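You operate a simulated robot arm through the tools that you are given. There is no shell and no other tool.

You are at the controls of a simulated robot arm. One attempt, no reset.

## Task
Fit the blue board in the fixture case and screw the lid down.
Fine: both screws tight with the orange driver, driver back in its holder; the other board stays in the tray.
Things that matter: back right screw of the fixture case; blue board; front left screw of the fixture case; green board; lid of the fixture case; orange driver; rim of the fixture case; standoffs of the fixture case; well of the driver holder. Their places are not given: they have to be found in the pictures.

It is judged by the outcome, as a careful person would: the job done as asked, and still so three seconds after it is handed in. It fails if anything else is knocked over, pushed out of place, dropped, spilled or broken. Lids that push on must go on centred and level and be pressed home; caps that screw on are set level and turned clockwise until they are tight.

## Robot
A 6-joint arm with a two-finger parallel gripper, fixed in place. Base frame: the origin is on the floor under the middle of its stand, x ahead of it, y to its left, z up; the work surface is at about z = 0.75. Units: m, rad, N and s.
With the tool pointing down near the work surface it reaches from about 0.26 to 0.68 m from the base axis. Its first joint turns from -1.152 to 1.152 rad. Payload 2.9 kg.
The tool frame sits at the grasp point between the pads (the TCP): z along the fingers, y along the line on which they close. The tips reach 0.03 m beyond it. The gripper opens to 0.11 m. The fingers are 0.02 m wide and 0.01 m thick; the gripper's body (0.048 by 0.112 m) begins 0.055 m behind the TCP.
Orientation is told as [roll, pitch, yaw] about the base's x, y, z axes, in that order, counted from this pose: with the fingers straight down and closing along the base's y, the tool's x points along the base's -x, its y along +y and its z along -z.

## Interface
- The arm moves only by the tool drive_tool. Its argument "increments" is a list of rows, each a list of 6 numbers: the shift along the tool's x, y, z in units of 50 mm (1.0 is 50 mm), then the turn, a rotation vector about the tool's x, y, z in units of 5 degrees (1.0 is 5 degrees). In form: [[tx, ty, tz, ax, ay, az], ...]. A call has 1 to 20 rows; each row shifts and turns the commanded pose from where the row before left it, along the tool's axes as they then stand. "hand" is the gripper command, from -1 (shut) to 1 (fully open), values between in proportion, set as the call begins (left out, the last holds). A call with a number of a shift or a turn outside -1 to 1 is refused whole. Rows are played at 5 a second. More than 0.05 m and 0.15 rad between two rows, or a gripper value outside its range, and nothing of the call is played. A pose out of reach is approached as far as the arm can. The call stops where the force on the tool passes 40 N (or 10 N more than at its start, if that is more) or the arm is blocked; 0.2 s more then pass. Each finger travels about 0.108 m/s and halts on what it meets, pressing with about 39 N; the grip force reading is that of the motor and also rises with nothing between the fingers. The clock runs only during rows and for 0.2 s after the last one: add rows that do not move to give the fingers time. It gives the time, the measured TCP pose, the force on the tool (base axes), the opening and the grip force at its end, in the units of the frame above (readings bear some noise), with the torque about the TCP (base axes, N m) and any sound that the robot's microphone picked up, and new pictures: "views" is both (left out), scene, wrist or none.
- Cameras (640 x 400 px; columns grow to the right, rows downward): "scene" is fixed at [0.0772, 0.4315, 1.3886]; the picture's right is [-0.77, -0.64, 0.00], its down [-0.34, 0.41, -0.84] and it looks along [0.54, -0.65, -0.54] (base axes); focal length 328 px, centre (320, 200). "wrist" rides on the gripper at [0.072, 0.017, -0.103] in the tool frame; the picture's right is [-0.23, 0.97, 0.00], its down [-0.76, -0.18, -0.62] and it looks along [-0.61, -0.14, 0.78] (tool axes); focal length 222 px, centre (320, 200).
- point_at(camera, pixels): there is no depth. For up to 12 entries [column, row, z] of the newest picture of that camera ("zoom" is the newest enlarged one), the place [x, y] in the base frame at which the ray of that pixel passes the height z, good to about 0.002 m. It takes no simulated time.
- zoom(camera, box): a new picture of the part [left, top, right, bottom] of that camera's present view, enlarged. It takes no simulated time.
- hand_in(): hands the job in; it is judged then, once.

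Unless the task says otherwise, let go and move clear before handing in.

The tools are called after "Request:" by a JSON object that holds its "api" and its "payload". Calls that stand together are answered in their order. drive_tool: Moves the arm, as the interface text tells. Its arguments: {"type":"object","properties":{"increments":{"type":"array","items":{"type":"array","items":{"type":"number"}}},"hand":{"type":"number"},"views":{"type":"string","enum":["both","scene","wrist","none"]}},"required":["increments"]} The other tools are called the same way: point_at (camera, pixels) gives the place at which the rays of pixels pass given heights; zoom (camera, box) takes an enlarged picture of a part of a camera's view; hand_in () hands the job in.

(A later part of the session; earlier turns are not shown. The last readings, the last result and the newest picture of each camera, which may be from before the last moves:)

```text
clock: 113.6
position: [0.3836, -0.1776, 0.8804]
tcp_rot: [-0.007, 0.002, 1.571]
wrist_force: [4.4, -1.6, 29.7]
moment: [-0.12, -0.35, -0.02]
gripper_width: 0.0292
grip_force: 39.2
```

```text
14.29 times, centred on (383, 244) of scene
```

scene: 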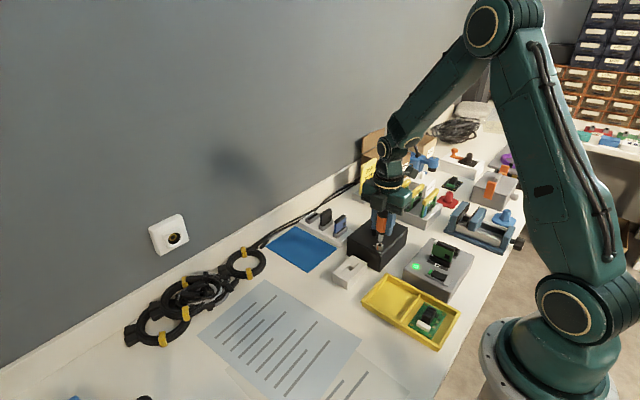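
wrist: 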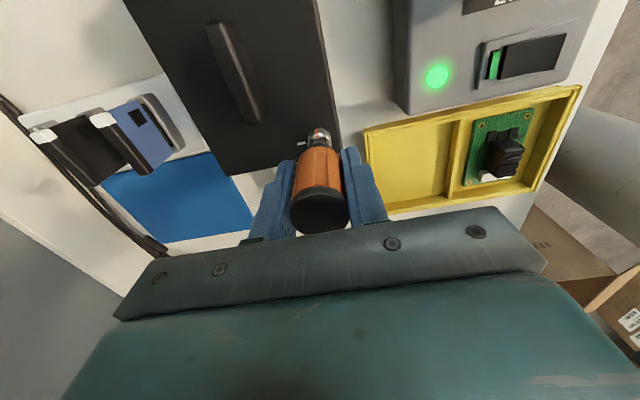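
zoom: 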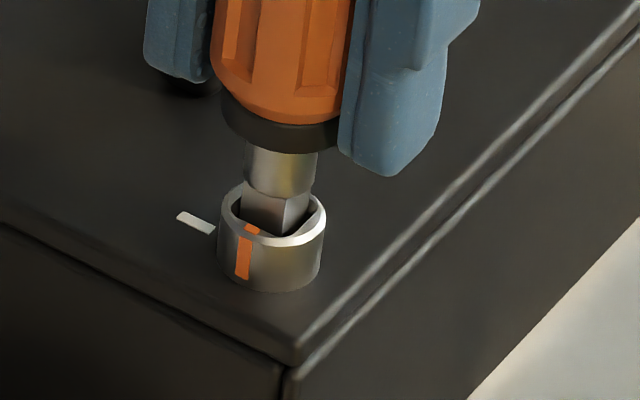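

The bit bottomed about 9.5 mm deep in the socket. The steady 30 N while descending shows the driver slid a few mm up in my grip, so I'll ease off a little before turning.

Request:
{"api": "drive_tool", "payload": {"increments": [[0, 0, -0.02, 0, 0, 0], [0, 0, 0, 0, 0, 0]], "views": "none"}}

Request:
{"api": "drive_tool", "payload": {"increments": [[0, 0, 0, 0, 0, 0.5], [0, 0, 0, 0, 0, 0.5], [0, 0, 0, 0, 0, 0]], "views": "none"}}

Request:
{"api": "drive_tool", "payload": {"increments": [[0, 0, 0, 0, 0, 1], [0, 0, 0, 0, 0, 1], [0, 0, 0, 0, 0, 0]], "views": "wrist"}}

Request:
{"api": "zoom", "payload": {"camera": "scene", "box": [366, 230, 400, 258]}}

```text
clock: 114.2
position: [0.3814, -0.1779, 0.8808]
tcp_rot: [-0.002, -0.001, 1.573]
wrist_force: [5.6, -0.9, 15.6]
moment: [-0.09, -0.35, 0.02]
gripper_width: 0.0288
grip_force: 39.1
```

```text
clock: 115.0
position: [0.3805, -0.1774, 0.8806]
tcp_rot: [0.003, -0.002, 1.486]
wrist_force: [1.5, 0.0, 4.1]
moment: [0.04, -0.11, 0.01]
gripper_width: 0.0289
grip_force: 39.0
```

```text
clock: 115.8
position: [0.3817, -0.1775, 0.8799]
tcp_rot: [-0.002, 0.002, 1.31]
wrist_force: [0.0, 0.5, -0.9]
moment: [-0.01, -0.01, 0.0]
gripper_width: 0.0288
grip_force: 39.6
```

wrist: 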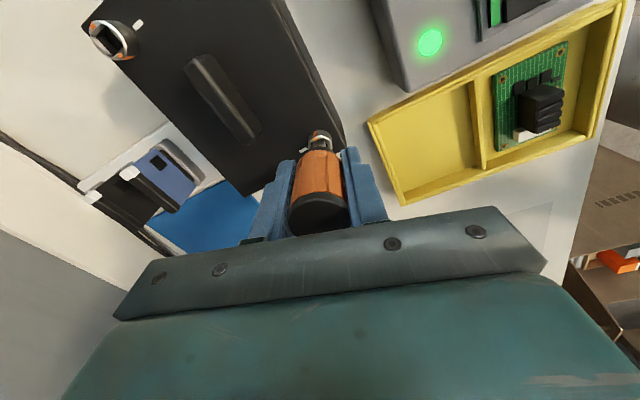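

```text
14.29 times, centred on (383, 244) of scene
```

zoom: 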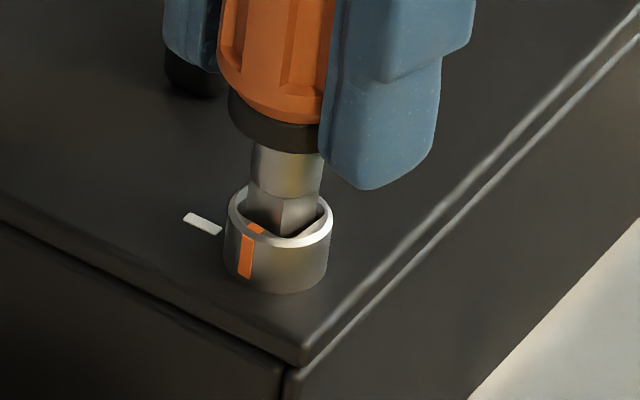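

Turning 15° moved the orange mark only slightly (there's slack in the socket). The arm also relaxed by about 2 mm in -x, pulling the lid with it (near corner now at (305,350)). I'll shift +x by 2.4 mm with the bit in the socket to re-centre the lid.

Request:
{"api": "drive_tool", "payload": {"increments": [[-0.006, -0.023, 0, 0, 0, 0], [-0.006, -0.023, 0, 0, 0, 0], [0, 0, 0, 0, 0, 0]], "views": "none"}}

Request:
{"api": "zoom", "payload": {"camera": "scene", "box": [366, 238, 400, 266]}}

Request:
{"api": "zoom", "payload": {"camera": "scene", "box": [335, 222, 369, 250]}}

Request:
{"api": "zoom", "payload": {"camera": "scene", "box": [390, 208, 424, 236]}}

```text
clock: 116.6
position: [0.3835, -0.1784, 0.8809]
tcp_rot: [-0.001, -0.001, 1.309]
wrist_force: [-4.1, -1.1, -0.6]
moment: [0.02, 0.15, 0.03]
gripper_width: 0.0289
grip_force: 39.0
```

```text
14.29 times, centred on (383, 252) of scene
```

zoom: 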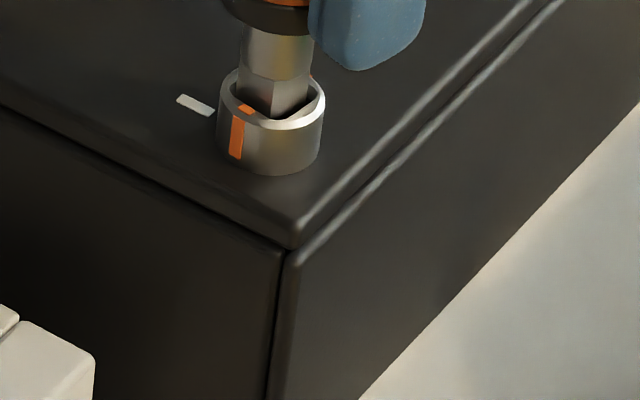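

```text
14.29 times, centred on (352, 236) of scene
```

zoom: 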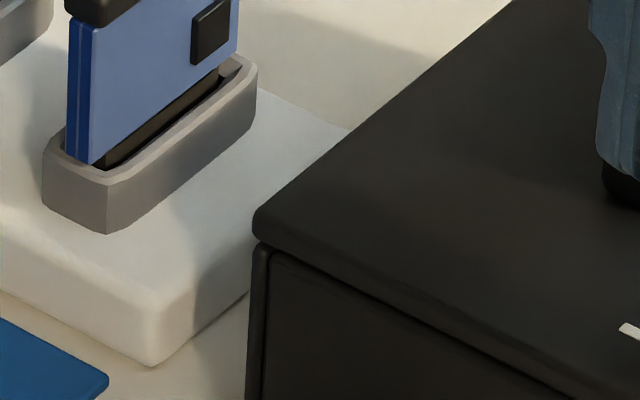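

```text
14.29 times, centred on (407, 222) of scene
```

zoom: 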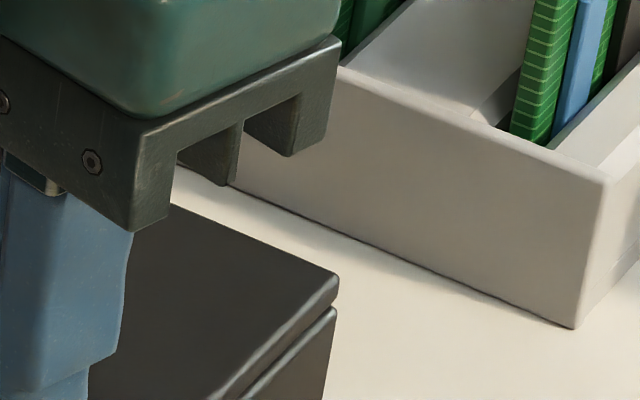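

The lid is back within about 0.4 mm at all three visible corners, and the orange mark has started moving clockwise toward the tick (front mark now at (237,140)). I'll continue clockwise in 20° lots, adding small tool-y shifts to keep the driver on the screw's axis.

Request:
{"api": "drive_tool", "payload": {"increments": [[0, 0.004, 0.01, 0, 0, 1], [0, 0.004, 0.005, 0, 0, 1], [0, 0.004, 0.005, 0, 0, 1], [0, 0.004, 0, 0, 0, 1], [0, 0, 0, 0, 0, 0]], "views": "none"}}

Request:
{"api": "zoom", "payload": {"camera": "scene", "box": [366, 238, 400, 266]}}

Request:
{"api": "drive_tool", "payload": {"increments": [[0, 0.004, 0, 0, 0, 1], [0, 0.004, 0, 0, 0, 1], [0, 0.004, 0, 0, 0, 1], [0, 0.004, 0, 0, 0, 1], [0, 0, 0, 0, 0, 0]], "views": "none"}}

Request:
{"api": "zoom", "payload": {"camera": "scene", "box": [366, 238, 400, 266]}}

```text
clock: 117.8
position: [0.384, -0.177, 0.8816]
tcp_rot: [-0.004, 0.0, 0.959]
wrist_force: [-3.4, -2.7, 5.6]
moment: [-0.11, 0.2, -0.01]
gripper_width: 0.0289
grip_force: 39.6
```

```text
14.29 times, centred on (383, 252) of scene
```

zoom: 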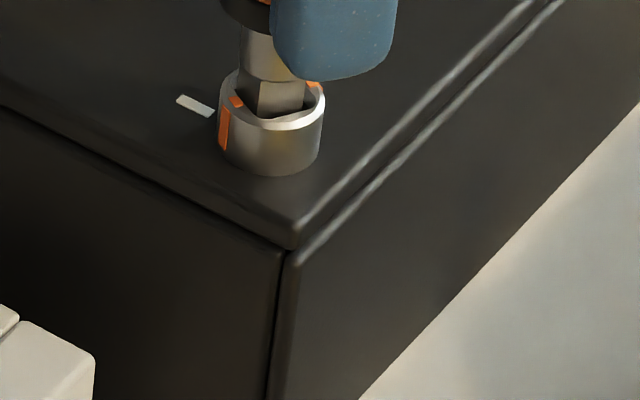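

```text
clock: 119.0
position: [0.3839, -0.176, 0.8803]
tcp_rot: [0.001, -0.003, 0.611]
wrist_force: [-0.2, 0.4, 1.4]
moment: [0.12, -0.04, -0.02]
gripper_width: 0.0288
grip_force: 38.6
```

```text
14.29 times, centred on (383, 252) of scene
```

zoom: 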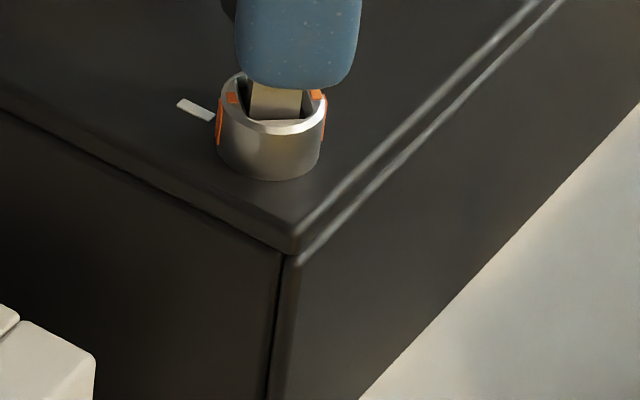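

The mark has nearly reached the tick side (stripe at (221,122), tick at (195,108)) with almost no torque, so the screw isn't tight yet. I'll continue clockwise.

Request:
{"api": "drive_tool", "payload": {"increments": [[0, 0.004, 0.005, 0, 0, 1], [0, 0.004, 0.005, 0, 0, 1], [0, 0.004, 0, 0, 0, 1], [0, 0.004, 0, 0, 0, 1], [0, 0, 0, 0, 0, 0]], "views": "wrist"}}

Request:
{"api": "zoom", "payload": {"camera": "scene", "box": [366, 238, 400, 266]}}

Request:
{"api": "drive_tool", "payload": {"increments": [[0, 0.004, 0.005, 0, 0, 1], [0, 0.004, 0, 0, 0, 1], [0, 0.004, 0, 0, 0, 1], [0, 0.004, 0, 0, 0, 1], [0, 0, 0, 0, 0, 0]], "views": "wrist"}}

Request:
{"api": "zoom", "payload": {"camera": "scene", "box": [366, 238, 400, 266]}}

```text
clock: 120.2
position: [0.383, -0.1763, 0.8807]
tcp_rot: [0.0, -0.002, 0.261]
wrist_force: [1.0, 0.3, 0.6]
moment: [0.07, 0.02, 0.02]
gripper_width: 0.0289
grip_force: 39.3
```

wrist: 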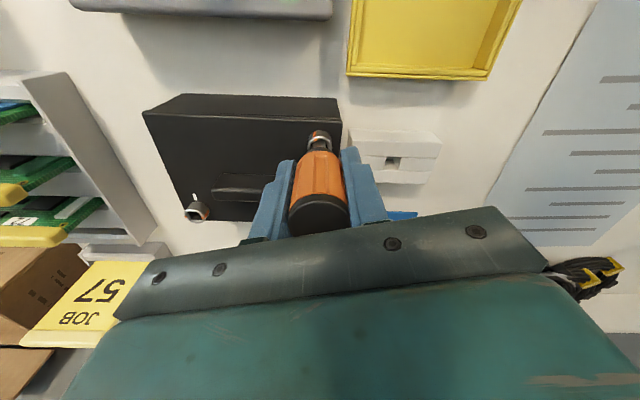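

```text
14.29 times, centred on (383, 252) of scene
```

zoom: 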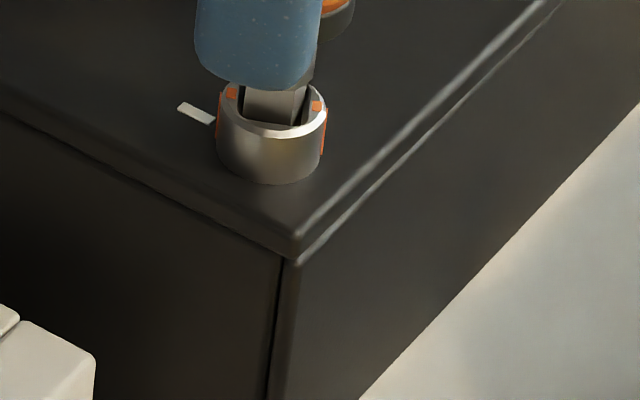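

```text
clock: 121.4
position: [0.3832, -0.1754, 0.8788]
tcp_rot: [0.001, -0.002, -0.088]
wrist_force: [-1.8, -1.4, -0.7]
moment: [-0.15, 0.03, -0.05]
gripper_width: 0.0288
grip_force: 38.7
```

wrist: 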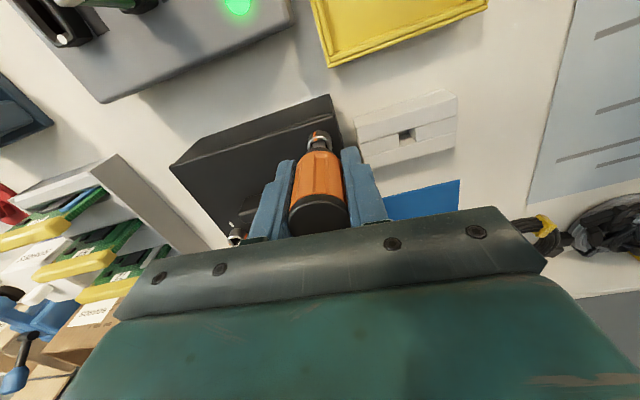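

```text
14.29 times, centred on (383, 252) of scene
```

zoom: 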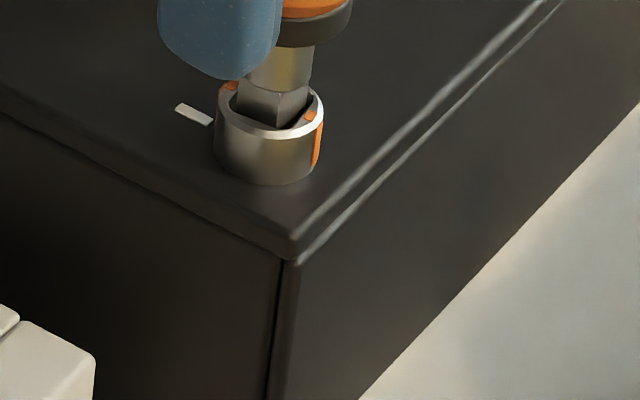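

The mark has passed the tick with little torque (−0.05 Nm), and the head has come down by a millimetre or so: the screw is threading in. I'll keep turning clockwise while watching torque and sound.

Request:
{"api": "drive_tool", "payload": {"increments": [[0, 0.004, 0.005, 0, 0, 1], [0, 0.004, 0.005, 0, 0, 1], [0, 0.004, 0.005, 0, 0, 1], [0, 0.004, 0, 0, 0, 1], [0, 0, 0, 0, 0, 0]], "views": "none"}}

Request:
{"api": "drive_tool", "payload": {"increments": [[0, 0.004, 0.005, 0, 0, 1], [0, 0.004, 0.005, 0, 0, 1], [0, 0.004, 0.005, 0, 0, 1], [0, 0.004, 0, 0, 0, 1], [0, 0, 0, 0, 0, 0]], "views": "none"}}

Request:
{"api": "zoom", "payload": {"camera": "scene", "box": [366, 238, 400, 266]}}

Request:
{"api": "drive_tool", "payload": {"increments": [[0, 0.004, 0.005, 0, 0, 1], [0, 0.004, 0.005, 0, 0, 1], [0, 0.004, 0.005, 0, 0, 1], [0, 0.004, 0, 0, 0, 1], [0, 0, 0, 0, 0, 0]], "views": "none"}}

Request:
{"api": "drive_tool", "payload": {"increments": [[0, 0.004, 0.005, 0, 0, 1], [0, 0.004, 0.005, 0, 0, 1], [0, 0.004, 0.005, 0, 0, 1], [0, 0.004, 0, 0, 0, 1], [0, 0, 0, 0, 0, 0]], "views": "both"}}

Request:
{"api": "zoom", "payload": {"camera": "scene", "box": [366, 238, 400, 266]}}

```text
clock: 122.6
position: [0.3821, -0.1754, 0.8794]
tcp_rot: [0.0, -0.004, -0.439]
wrist_force: [-2.3, -12.1, 5.9]
moment: [-0.63, 0.22, 0.32]
gripper_width: 0.0288
grip_force: 38.8
```

```text
clock: 123.8
position: [0.3832, -0.175, 0.878]
tcp_rot: [-0.002, -0.002, -0.788]
wrist_force: [-5.6, -16.8, 9.8]
moment: [-0.79, 0.17, 0.53]
gripper_width: 0.0285
grip_force: 38.8
```

```text
14.29 times, centred on (383, 252) of scene
```

zoom: 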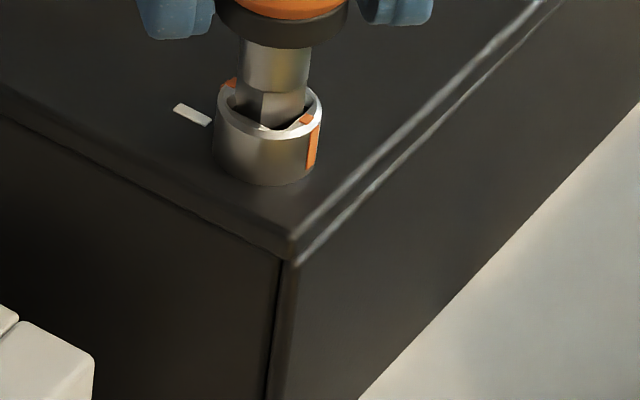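

```text
clock: 125.0
position: [0.3826, -0.1738, 0.878]
tcp_rot: [-0.003, 0.0, -1.137]
wrist_force: [-13.4, -15.1, 0.1]
moment: [-0.65, 0.59, 0.41]
gripper_width: 0.029
grip_force: 38.9
```

```text
clock: 126.2
position: [0.3834, -0.1747, 0.8769]
tcp_rot: [-0.001, -0.003, -1.486]
wrist_force: [-20.4, -11.7, 6.7]
moment: [-0.42, 0.96, 0.51]
gripper_width: 0.0291
grip_force: 39.4
```

scene: 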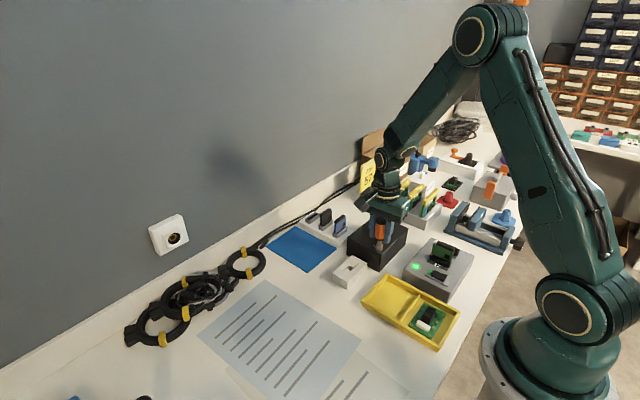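
wrist: 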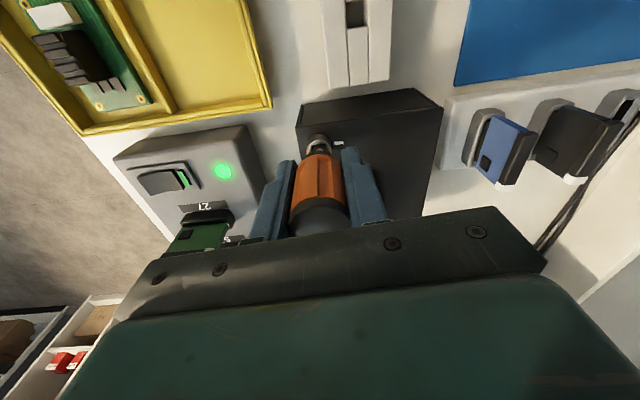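

```text
14.29 times, centred on (383, 252) of scene
```

zoom: 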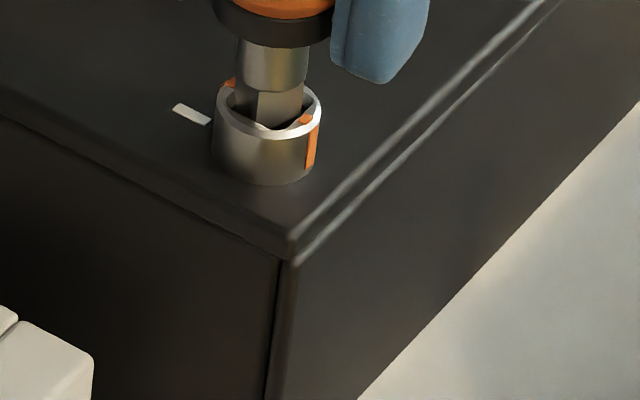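

The torque rose to about 0.5 Nm and the screw has stopped: the orange marks (230,84)–(304,120) now lie along the same direction as the white tick, so the front-left screw is tight and the driver is just slipping in my grip. Before lifting out I'll relieve the side load, backing the tool off only within the socket's slack.

Request:
{"api": "drive_tool", "payload": {"increments": [[-0.01, -0.021, 0, 0, 0, -0.4], [0, 0, 0, 0, 0, 0]], "views": "none"}}

Request:
{"api": "drive_tool", "payload": {"increments": [[-0.01, -0.021, 0, 0, 0, 0], [0, 0, 0, 0, 0, 0]], "views": "none"}}

Request:
{"api": "zoom", "payload": {"camera": "scene", "box": [366, 238, 400, 266]}}

```text
clock: 126.8
position: [0.3821, -0.174, 0.8773]
tcp_rot: [0.002, -0.001, -1.45]
wrist_force: [-18.0, -8.8, 5.5]
moment: [-0.32, 0.83, 0.52]
gripper_width: 0.0289
grip_force: 38.6
```

```text
clock: 127.4
position: [0.3826, -0.1746, 0.8765]
tcp_rot: [0.002, -0.001, -1.448]
wrist_force: [-12.9, -6.7, 0.9]
moment: [-0.24, 0.46, 0.57]
gripper_width: 0.0289
grip_force: 39.0
```

```text
14.29 times, centred on (383, 252) of scene
```

zoom: 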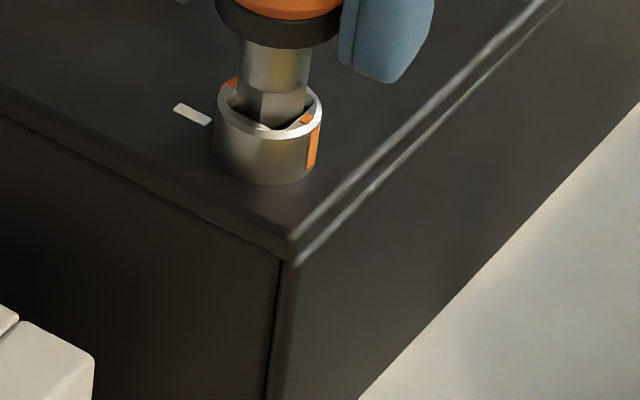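

The forces are easing and the marks haven't moved. I'll keep relieving the side load and unwind the stored torque while it's still positive (still on the tight side).

Request:
{"api": "drive_tool", "payload": {"increments": [[-0.013, -0.028, 0, 0, 0, -0.5], [0, 0, 0, 0, 0, 0]], "views": "none"}}

Request:
{"api": "drive_tool", "payload": {"increments": [[-0.01, -0.02, 0, 0, 0, -0.5], [0, 0, 0, 0, 0, 0]], "views": "none"}}

Request:
{"api": "zoom", "payload": {"camera": "scene", "box": [366, 238, 400, 266]}}

```text
clock: 128.0
position: [0.3828, -0.1749, 0.8766]
tcp_rot: [0.004, -0.001, -1.401]
wrist_force: [-4.9, -0.9, -0.8]
moment: [0.06, 0.34, 0.46]
gripper_width: 0.0289
grip_force: 39.6
```

```text
clock: 128.6
position: [0.383, -0.1754, 0.8759]
tcp_rot: [0.006, 0.0, -1.356]
wrist_force: [4.3, 7.6, -3.0]
moment: [0.44, -0.14, 0.36]
gripper_width: 0.0289
grip_force: 39.4
```

```text
14.29 times, centred on (383, 252) of scene
```

zoom: 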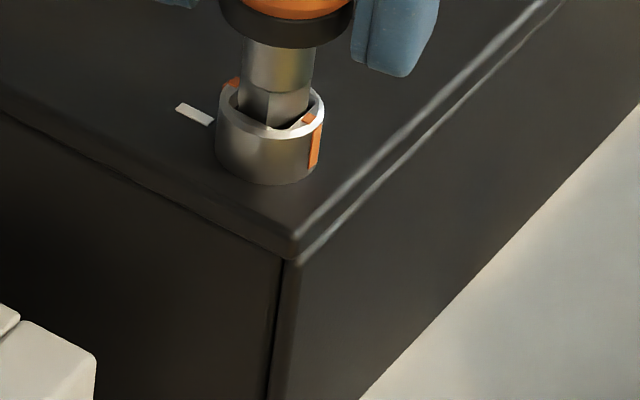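

Request:
{"api": "drive_tool", "payload": {"increments": [[0.012, 0.012, 0, 0, 0, -0.6], [0, 0, 0, 0, 0, 0]], "views": "none"}}

Request:
{"api": "drive_tool", "payload": {"increments": [[0, 0, 0, 0, 0, -0.6], [0, 0, 0, 0, 0, 0]], "views": "none"}}

Request:
{"api": "zoom", "payload": {"camera": "scene", "box": [366, 238, 400, 266]}}

```text
clock: 129.2
position: [0.3824, -0.175, 0.8774]
tcp_rot: [0.005, -0.002, -1.307]
wrist_force: [6.2, 7.3, -0.7]
moment: [0.4, -0.34, 0.25]
gripper_width: 0.0288
grip_force: 38.9
```

```text
clock: 129.8
position: [0.3821, -0.1744, 0.8786]
tcp_rot: [0.003, -0.002, -1.255]
wrist_force: [9.6, 7.9, 0.5]
moment: [0.44, -0.47, 0.15]
gripper_width: 0.0289
grip_force: 38.8
```

```text
14.29 times, centred on (383, 252) of scene
```

zoom: 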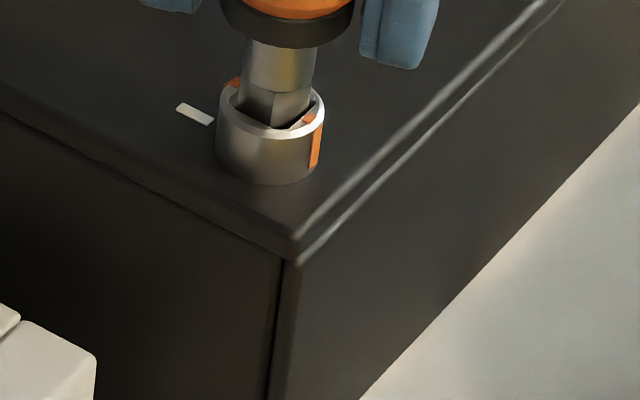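

Torque is down to 0.15 Nm and the marks are still aligned with the tick. I'll centre the last side load and lift the bit straight out.

Request:
{"api": "drive_tool", "payload": {"increments": [[0.016, 0.047, 0, 0, 0, -0.3], [0, 0, 0, 0, 0, 0]], "views": "none"}}

Request:
{"api": "drive_tool", "payload": {"increments": [[0, 0, -0.04, 0, 0, 0], [0, 0, -0.04, 0, 0, 0], [0, 0, 0, 0, 0, 0]], "views": "none"}}

Request:
{"api": "zoom", "payload": {"camera": "scene", "box": [366, 232, 400, 260]}}

```text
clock: 130.4
position: [0.3822, -0.1751, 0.8777]
tcp_rot: [0.001, -0.003, -1.232]
wrist_force: [-0.9, -2.9, 3.2]
moment: [-0.2, 0.11, 0.13]
gripper_width: 0.0286
grip_force: 39.1
```

```text
clock: 131.2
position: [0.3827, -0.1741, 0.8815]
tcp_rot: [0.002, -0.001, -1.23]
wrist_force: [-3.4, -5.6, 5.7]
moment: [-0.27, 0.26, 0.0]
gripper_width: 0.0288
grip_force: 38.7
```

```text
14.29 times, centred on (383, 246) of scene
```

zoom: 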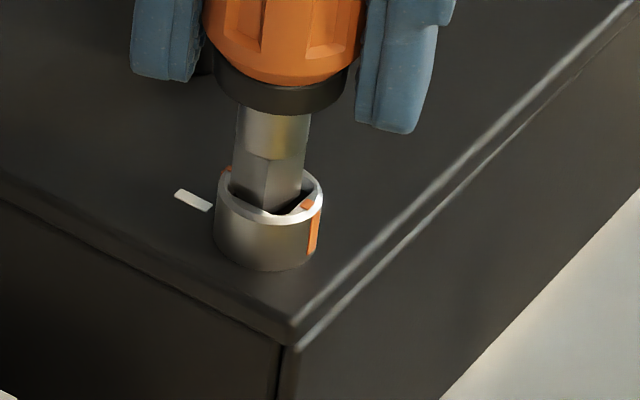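

The bit is withdrawing cleanly. I'll lift it well clear.

Request:
{"api": "drive_tool", "payload": {"increments": [[0, 0, -0.06, 0, 0, 0], [0, 0, -0.1, 0, 0, 0], [0, 0, -0.15, 0, 0, 0], [0, 0, -0.2, 0, 0, 0], [0, 0, -0.25, 0, 0, 0], [0, 0, -0.2, 0, 0, 0], [0, 0, 0, 0, 0, 0]]}}

Request:
{"api": "zoom", "payload": {"camera": "scene", "box": [345, 205, 415, 270]}}

Request:
{"api": "zoom", "payload": {"camera": "wrist", "box": [250, 70, 390, 200]}}

```text
clock: 132.8
position: [0.3829, -0.1745, 0.9296]
tcp_rot: [0.001, 0.0, -1.229]
wrist_force: [0.0, 0.4, 0.2]
moment: [0.03, -0.03, 0.01]
gripper_width: 0.0288
grip_force: 38.9
```

scene: 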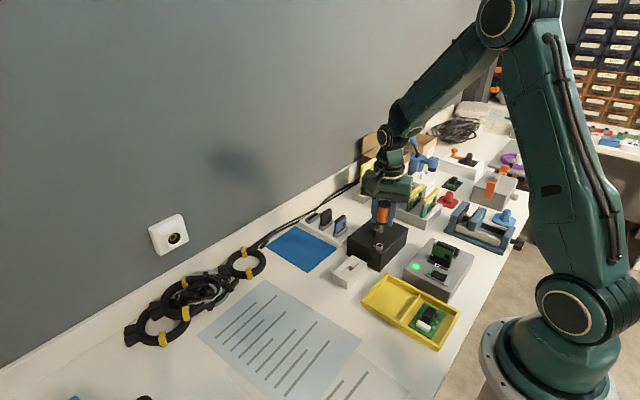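
wrist: 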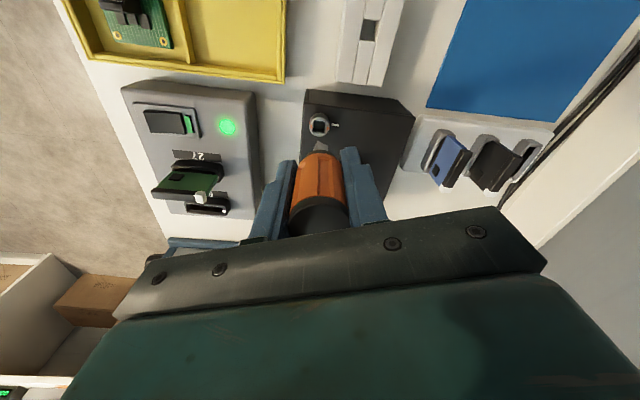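

```text
6.15 times, centred on (380, 238) of scene
```

zoom: 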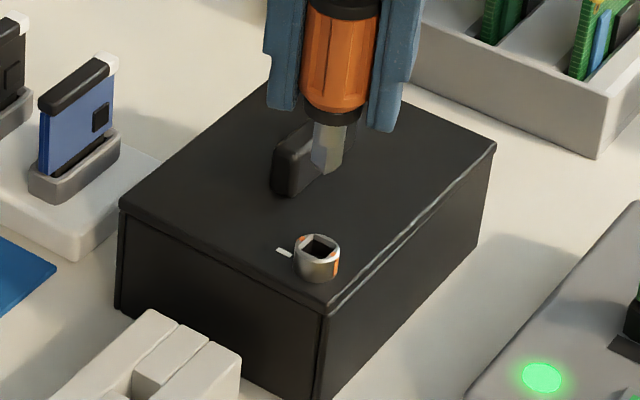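

```text
3.08 times, centred on (320, 135) of wrist
```

zoom: 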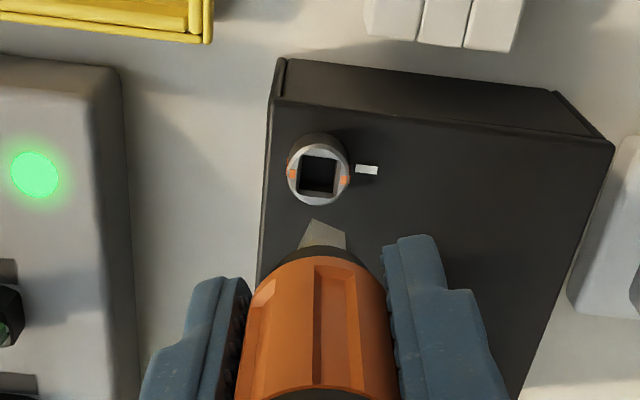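

The front-left screw's orange marks (291,173) and (345,180) now lie parallel to its tick, a full quarter-turn from the start, so it's tight. I'll rise, move toward the back-right screw near (0.459,-0.293), and turn the tool back 180° so the bit stays square with the socket.

Request:
{"api": "drive_tool", "payload": {"increments": [[0, 0, -0.3, 0, 0, 0], [-0.2, 0.05, -0.2, 0, 0, 0], [-0.4, 0.1, 0, 0, 0, 0], [-0.5, 0.12, 0, 0, 0, 0], [-0.5, 0.12, 0, 0, 0, 0], [-0.5, 0.12, 0, 0, 0, 0], [-0.4, 0.08, 0, 0, 0, 0], [-0.2, 0.04, 0, 0, 0, 0], [0, 0, 0, 0, 0, -1], [0, 0, 0, 0, 0, -1], [0, 0, 0, 0, 0, -1], [0, 0, 0, 0, 0, -1], [0, 0, 0, 0, 0, -1], [0, 0, 0, 0, 0, -1], [0, 0, 0, 0, 0, -1], [0, 0, 0, 0, 0, -1], [0, 0, 0, 0, 0, -1], [0, 0, 0, 0, 0, -1], [0, 0, 0, 0, 0, -1], [0, 0, 0, 0, 0, -1]], "views": "none"}}

Request:
{"api": "drive_tool", "payload": {"increments": [[0, 0, 0, 0, 0, -1], [0, 0, 0, 0, 0, -1], [0, 0, 0, 0, 0, -1], [0, 0, 0, 0, 0, -1], [0, 0, 0, 0, 0, -1], [0, 0, 0, 0, 0, -1], [0, 0, 0, 0, 0, -1], [0, 0, 0, 0, 0, -1], [0, 0, 0, 0, 0, -1], [0, 0, 0, 0, 0, -1], [0, 0, 0, 0, 0, -1], [0, 0, 0, 0, 0, -1], [0, 0, 0, 0, 0, 0]], "views": "none"}}

Request:
{"api": "drive_tool", "payload": {"increments": [[0, 0, 0, 0, 0, -1], [0, 0, 0, 0, 0, -1], [0, 0, 0, 0, 0, -1], [0, 0, 0, 0, 0, -1], [0, 0, 0, 0, 0, -1], [0, 0, 0, 0, 0, -1], [0, 0, 0, 0, 0, -1], [0, 0, 0, 0, 0, -1], [0, 0, 0, 0, 0, -1], [0, 0, 0, 0, 0, -1], [0, 0, 0, 0, 0, -1], [0, 0, 0, 0, 0, -1], [0, 0, 0, 0, 0, 0]]}}

Request:
{"api": "zoom", "payload": {"camera": "wrist", "box": [250, 50, 390, 180]}}

Request:
{"api": "zoom", "payload": {"camera": "scene", "box": [345, 195, 415, 260]}}

```text
clock: 137.0
position: [0.4572, -0.2906, 0.9545]
tcp_rot: [0.001, -0.003, -0.178]
wrist_force: [-0.3, 0.2, -1.1]
moment: [0.02, 0.01, -0.04]
gripper_width: 0.0286
grip_force: 39.4
```

```text
clock: 139.8
position: [0.4582, -0.2904, 0.955]
tcp_rot: [-0.003, -0.002, 0.865]
wrist_force: [-0.4, 0.8, -1.3]
moment: [-0.01, 0.02, 0.02]
gripper_width: 0.0287
grip_force: 39.4
```

```text
clock: 142.6
position: [0.4569, -0.2911, 0.9536]
tcp_rot: [-0.001, -0.002, 1.913]
wrist_force: [0.9, 0.0, 0.4]
moment: [0.0, -0.01, 0.0]
gripper_width: 0.0283
grip_force: 38.8
```

scene: 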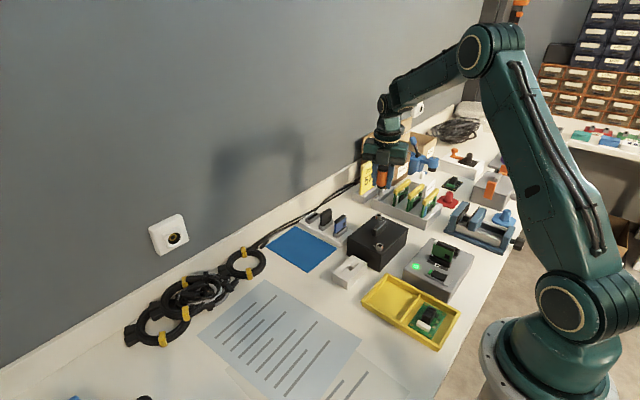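
wrist: 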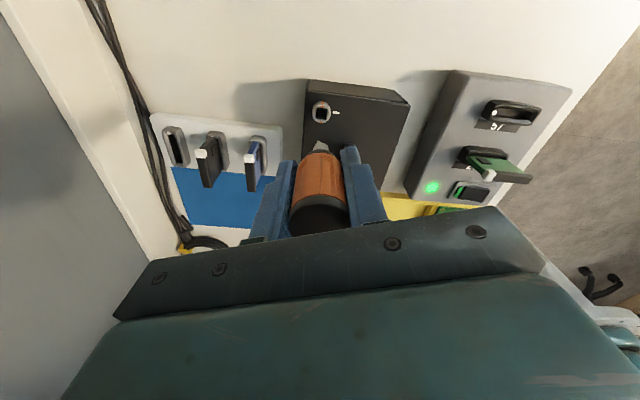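

```text
3.08 times, centred on (320, 115) of wrist
```

zoom: 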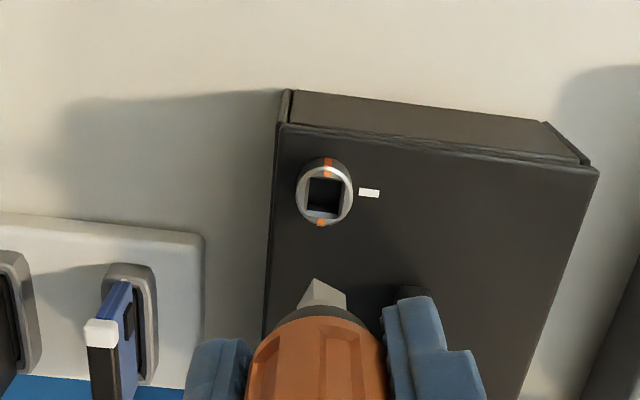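

```text
6.15 times, centred on (380, 228) of scene
```

zoom: 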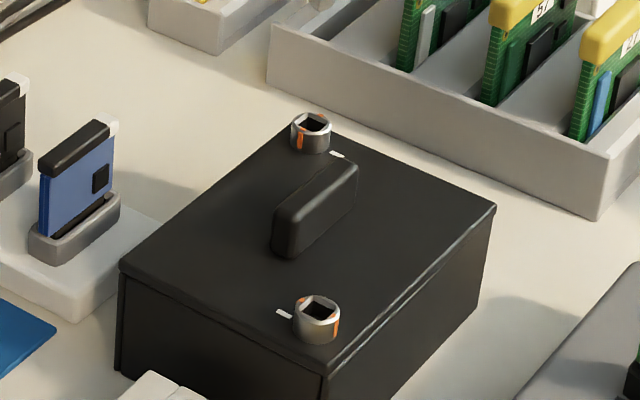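

Yaw 1.913 is reachable. The back-right socket is at zoom (325,195) with its marks still across from the tick. The bit's edge slope looks about 12° clockwise of the socket's, so I'll zoom to measure that.

Request:
{"api": "zoom", "payload": {"camera": "wrist", "box": [295, 90, 345, 160]}}

Request:
{"api": "zoom", "payload": {"camera": "scene", "box": [360, 180, 400, 215]}}

```text
5.71 times, centred on (320, 125) of wrist
```

zoom: 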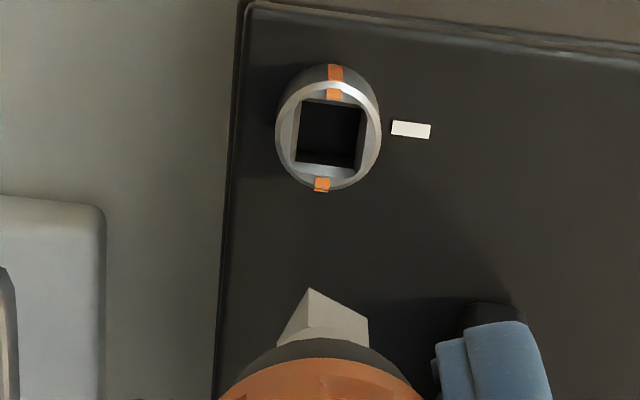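

```text
11.43 times, centred on (380, 198) of scene
```

zoom: 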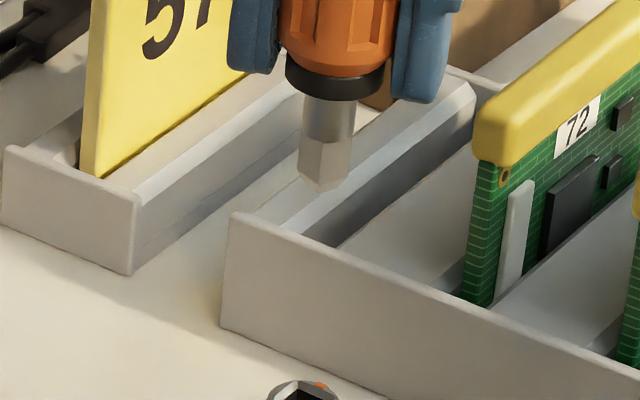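

Request:
{"api": "zoom", "payload": {"camera": "scene", "box": [374, 190, 388, 206]}}

Request:
{"api": "zoom", "payload": {"camera": "wrist", "box": [305, 130, 335, 160]}}

```text
16.00 times, centred on (381, 198) of scene
```

zoom: 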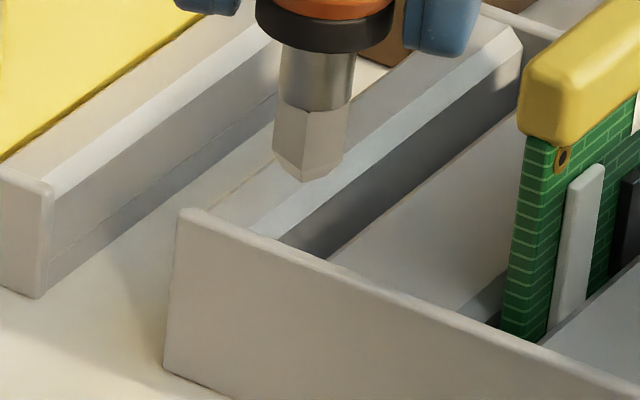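

```text
13.33 times, centred on (320, 145) of wrist
```

zoom: 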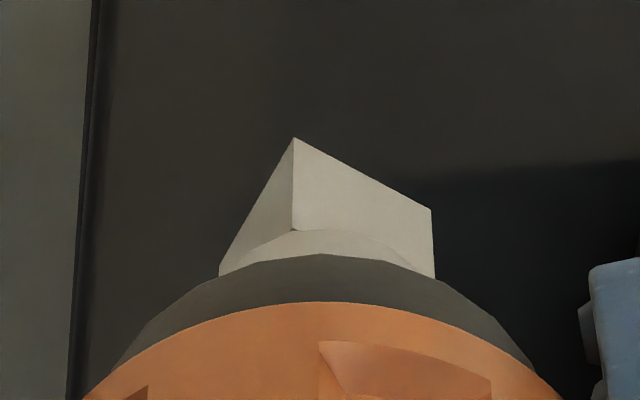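

Request:
{"api": "point_at", "payload": {"camera": "zoom", "pixels": [[295, 138, 0.8956], [432, 208, 0.8956], [230, 252, 0.8956]]}}

Request:
{"api": "zoom", "payload": {"camera": "wrist", "box": [295, 90, 345, 160]}}

Request:
{"api": "point_at", "payload": {"camera": "zoom", "pixels": [[298, 101, 0.825], [366, 107, 0.825], [361, 170, 0.825], [294, 161, 0.825], [329, 134, 0.825], [277, 135, 0.825], [382, 138, 0.825], [411, 130, 0.8145]]}}

```text
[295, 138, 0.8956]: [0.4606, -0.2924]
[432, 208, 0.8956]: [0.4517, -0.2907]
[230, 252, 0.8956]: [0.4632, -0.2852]
```

```text
5.71 times, centred on (320, 125) of wrist
```

zoom: 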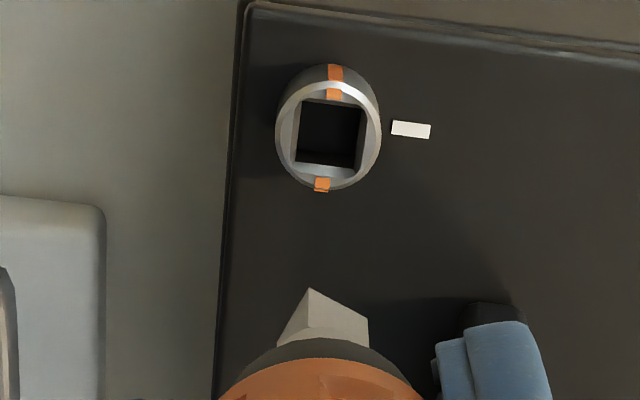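

```text
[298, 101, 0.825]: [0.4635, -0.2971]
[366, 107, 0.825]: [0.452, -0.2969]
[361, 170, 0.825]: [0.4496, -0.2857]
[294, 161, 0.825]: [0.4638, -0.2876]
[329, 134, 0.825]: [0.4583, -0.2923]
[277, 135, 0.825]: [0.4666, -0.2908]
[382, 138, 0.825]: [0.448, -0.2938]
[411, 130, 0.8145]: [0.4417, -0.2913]
```

The bit needs about 10° of counter-clockwise trim. The socket centre is near (0.4573,-0.292) and the bit centre near (0.457,-0.288). I'll trim the yaw, shift about 3 mm in -y, and lower to a 12 mm gap for a closer look.

Request:
{"api": "drive_tool", "payload": {"increments": [[0, 0, 0, 0, 0, -1], [0, 0, 0, 0, 0, -1], [0.052, 0.03, 0.2, 0, 0, 0], [0, 0, 0.3, 0, 0, 0], [0, 0, 0.3, 0, 0, 0], [0, 0, 0.2, 0, 0, 0], [0, 0, 0.1, 0, 0, 0], [0, 0, 0, 0, 0, 0], [0, 0, 0, 0, 0, 0]]}}

Request:
{"api": "zoom", "payload": {"camera": "scene", "box": [364, 195, 389, 220]}}

Request:
{"api": "zoom", "payload": {"camera": "wrist", "box": [290, 105, 350, 165]}}

```text
clock: 144.6
position: [0.4572, -0.2928, 0.8985]
tcp_rot: [0.0, 0.002, 2.085]
wrist_force: [0.0, 0.6, -0.7]
moment: [0.02, 0.01, -0.02]
gripper_width: 0.0286
grip_force: 39.1
```

scene: 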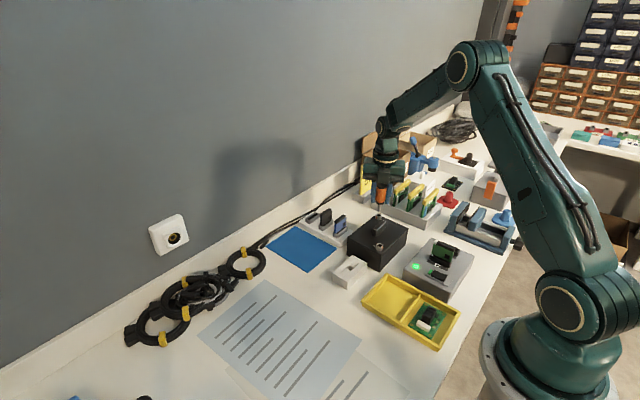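
wrist: 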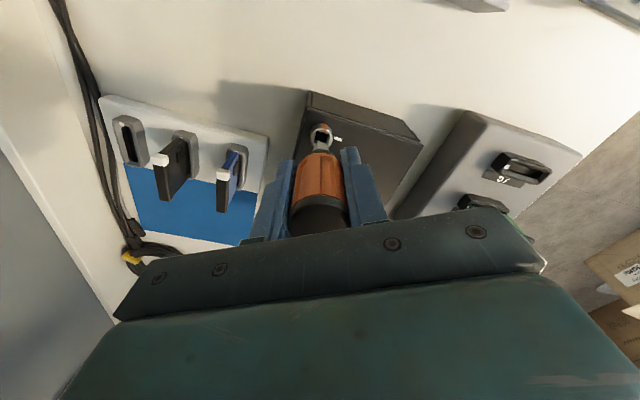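

```text
16.00 times, centred on (376, 208) of scene
```

zoom: 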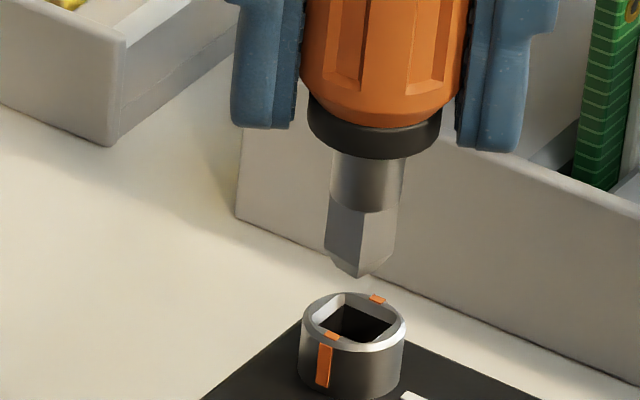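

```text
6.67 times, centred on (320, 135) of wrist
```

zoom: 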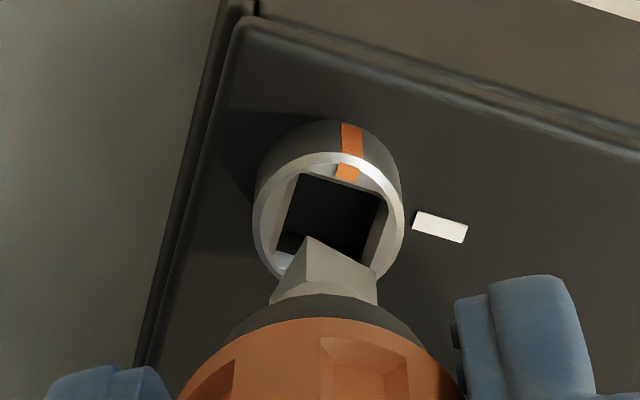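

The bit is still about 10° clockwise of the socket (slopes 24° against 19°). I'll trim another 10° counter-clockwise and re-check at the same height.

Request:
{"api": "drive_tool", "payload": {"increments": [[0, 0, 0, 0, 0, -1], [0, 0, 0, 0, 0, -1], [0, 0, 0, 0, 0, 0]]}}

Request:
{"api": "zoom", "payload": {"camera": "scene", "box": [364, 195, 389, 220]}}

Request:
{"api": "zoom", "payload": {"camera": "wrist", "box": [290, 105, 350, 165]}}

```text
clock: 145.4
position: [0.4572, -0.2941, 0.8996]
tcp_rot: [-0.001, 0.001, 2.263]
wrist_force: [0.3, 0.0, -0.8]
moment: [-0.01, 0.06, 0.02]
gripper_width: 0.0287
grip_force: 38.8
```

scene: 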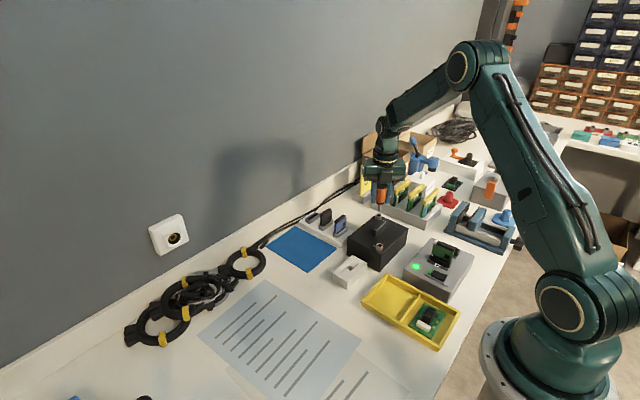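
wrist: 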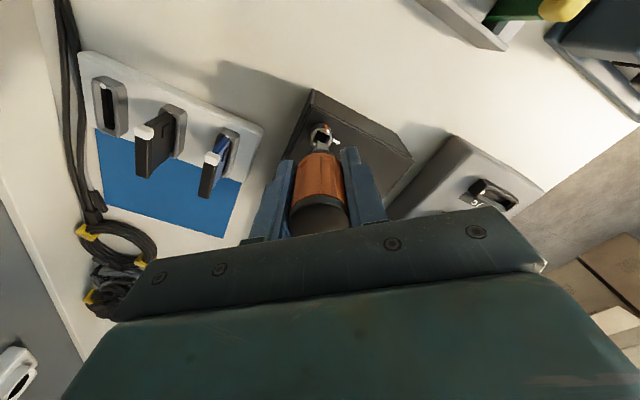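

```text
16.00 times, centred on (376, 208) of scene
```

zoom: 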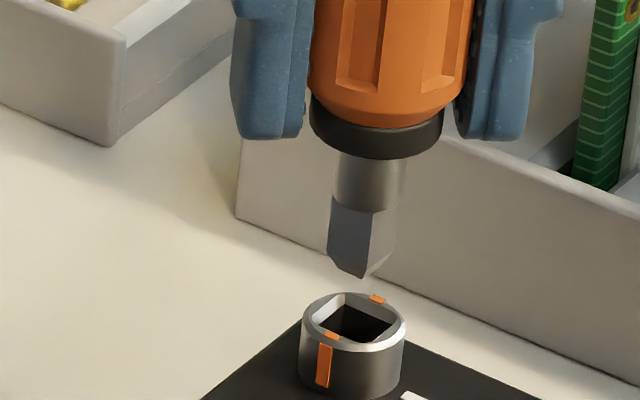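

```text
6.67 times, centred on (320, 135) of wrist
```

zoom: 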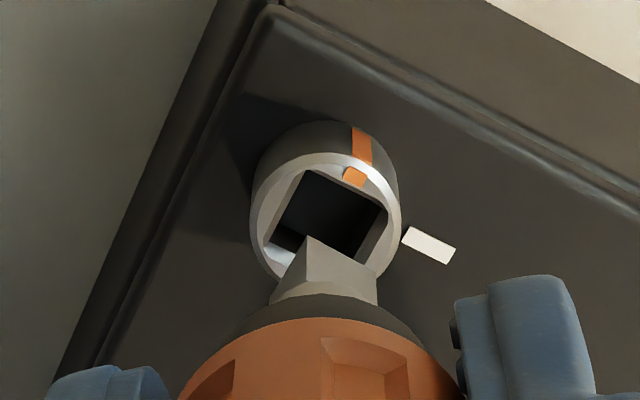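

The edges are now parallel (26.6° against 25.9°). I'll project bit and socket from this view to fix the offset.

Request:
{"api": "point_at", "payload": {"camera": "zoom", "pixels": [[308, 237, 0.841], [376, 270, 0.841], [312, 170, 0.825], [388, 208, 0.825], [277, 238, 0.825], [250, 215, 0.825], [402, 205, 0.825], [308, 237, 0.837], [376, 270, 0.837]]}}

```text
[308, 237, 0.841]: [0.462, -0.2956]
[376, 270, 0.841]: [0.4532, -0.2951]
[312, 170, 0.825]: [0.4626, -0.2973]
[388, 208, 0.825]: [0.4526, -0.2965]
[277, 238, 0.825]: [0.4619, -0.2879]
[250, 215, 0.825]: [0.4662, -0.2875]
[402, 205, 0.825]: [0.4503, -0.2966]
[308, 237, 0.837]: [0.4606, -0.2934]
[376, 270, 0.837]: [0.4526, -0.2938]
```

The bit centre is about (0.4573,-0.2903) against the socket's (0.4576,-0.2919). I'll shift (+0.3,-1.5) mm and lower to just above the ring.

Request:
{"api": "drive_tool", "payload": {"increments": [[0.027, 0.015, 0.03, 0, 0, 0], [0, 0, 0.05, 0, 0, 0], [0, 0, 0.05, 0, 0, 0], [0, 0, 0.04, 0, 0, 0], [0, 0, 0, 0, 0, 0], [0, 0, 0, 0, 0, 0]], "views": "wrist"}}

Request:
{"api": "zoom", "payload": {"camera": "scene", "box": [364, 195, 389, 220]}}

Request:
{"api": "zoom", "payload": {"camera": "wrist", "box": [290, 105, 350, 165]}}

```text
clock: 146.8
position: [0.4576, -0.2948, 0.8908]
tcp_rot: [0.0, -0.002, 2.26]
wrist_force: [-0.9, 0.2, -0.3]
moment: [0.02, -0.01, 0.01]
gripper_width: 0.0285
grip_force: 38.1
```

wrist: 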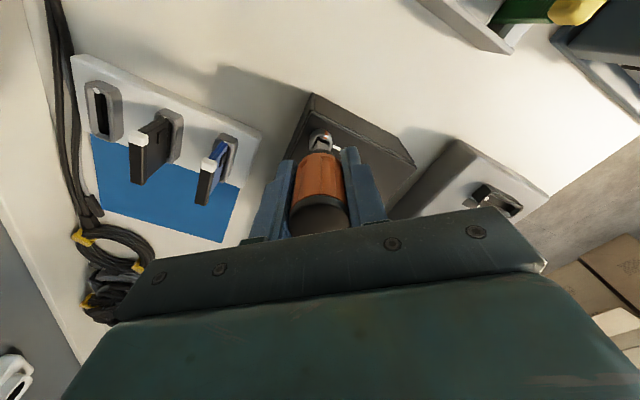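

```text
16.00 times, centred on (376, 208) of scene
```

zoom: 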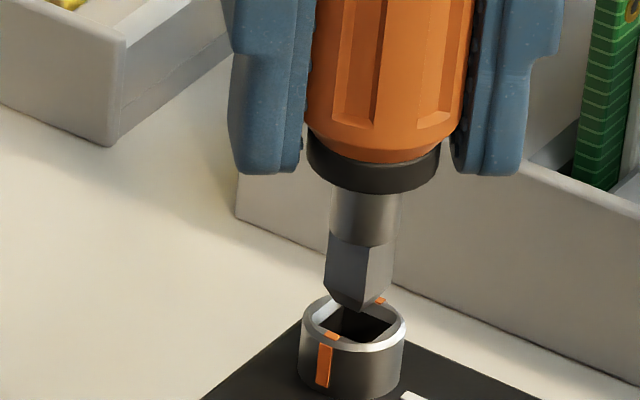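

```text
6.67 times, centred on (320, 135) of wrist
```

zoom: 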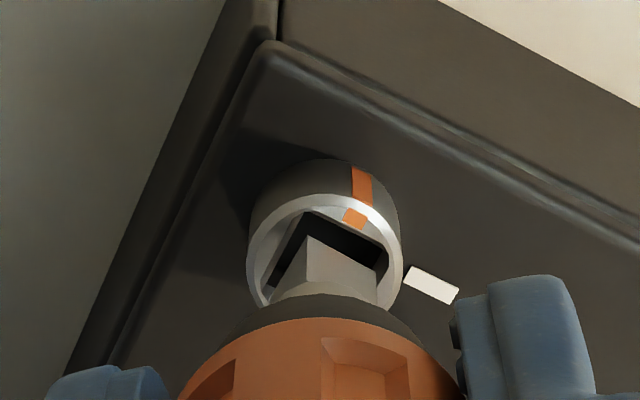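

Request:
{"api": "point_at", "payload": {"camera": "zoom", "pixels": [[308, 237, 0.833], [376, 270, 0.833], [302, 212, 0.825], [388, 250, 0.825], [267, 285, 0.825], [308, 237, 0.829], [376, 270, 0.829], [250, 255, 0.825], [403, 255, 0.825]]}}

```text
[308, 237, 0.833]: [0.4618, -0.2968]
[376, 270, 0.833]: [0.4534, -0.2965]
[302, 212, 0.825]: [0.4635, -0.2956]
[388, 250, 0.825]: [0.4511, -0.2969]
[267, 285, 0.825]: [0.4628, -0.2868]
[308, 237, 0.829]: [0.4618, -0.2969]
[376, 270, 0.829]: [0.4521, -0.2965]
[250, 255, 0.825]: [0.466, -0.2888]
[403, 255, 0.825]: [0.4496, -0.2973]
```

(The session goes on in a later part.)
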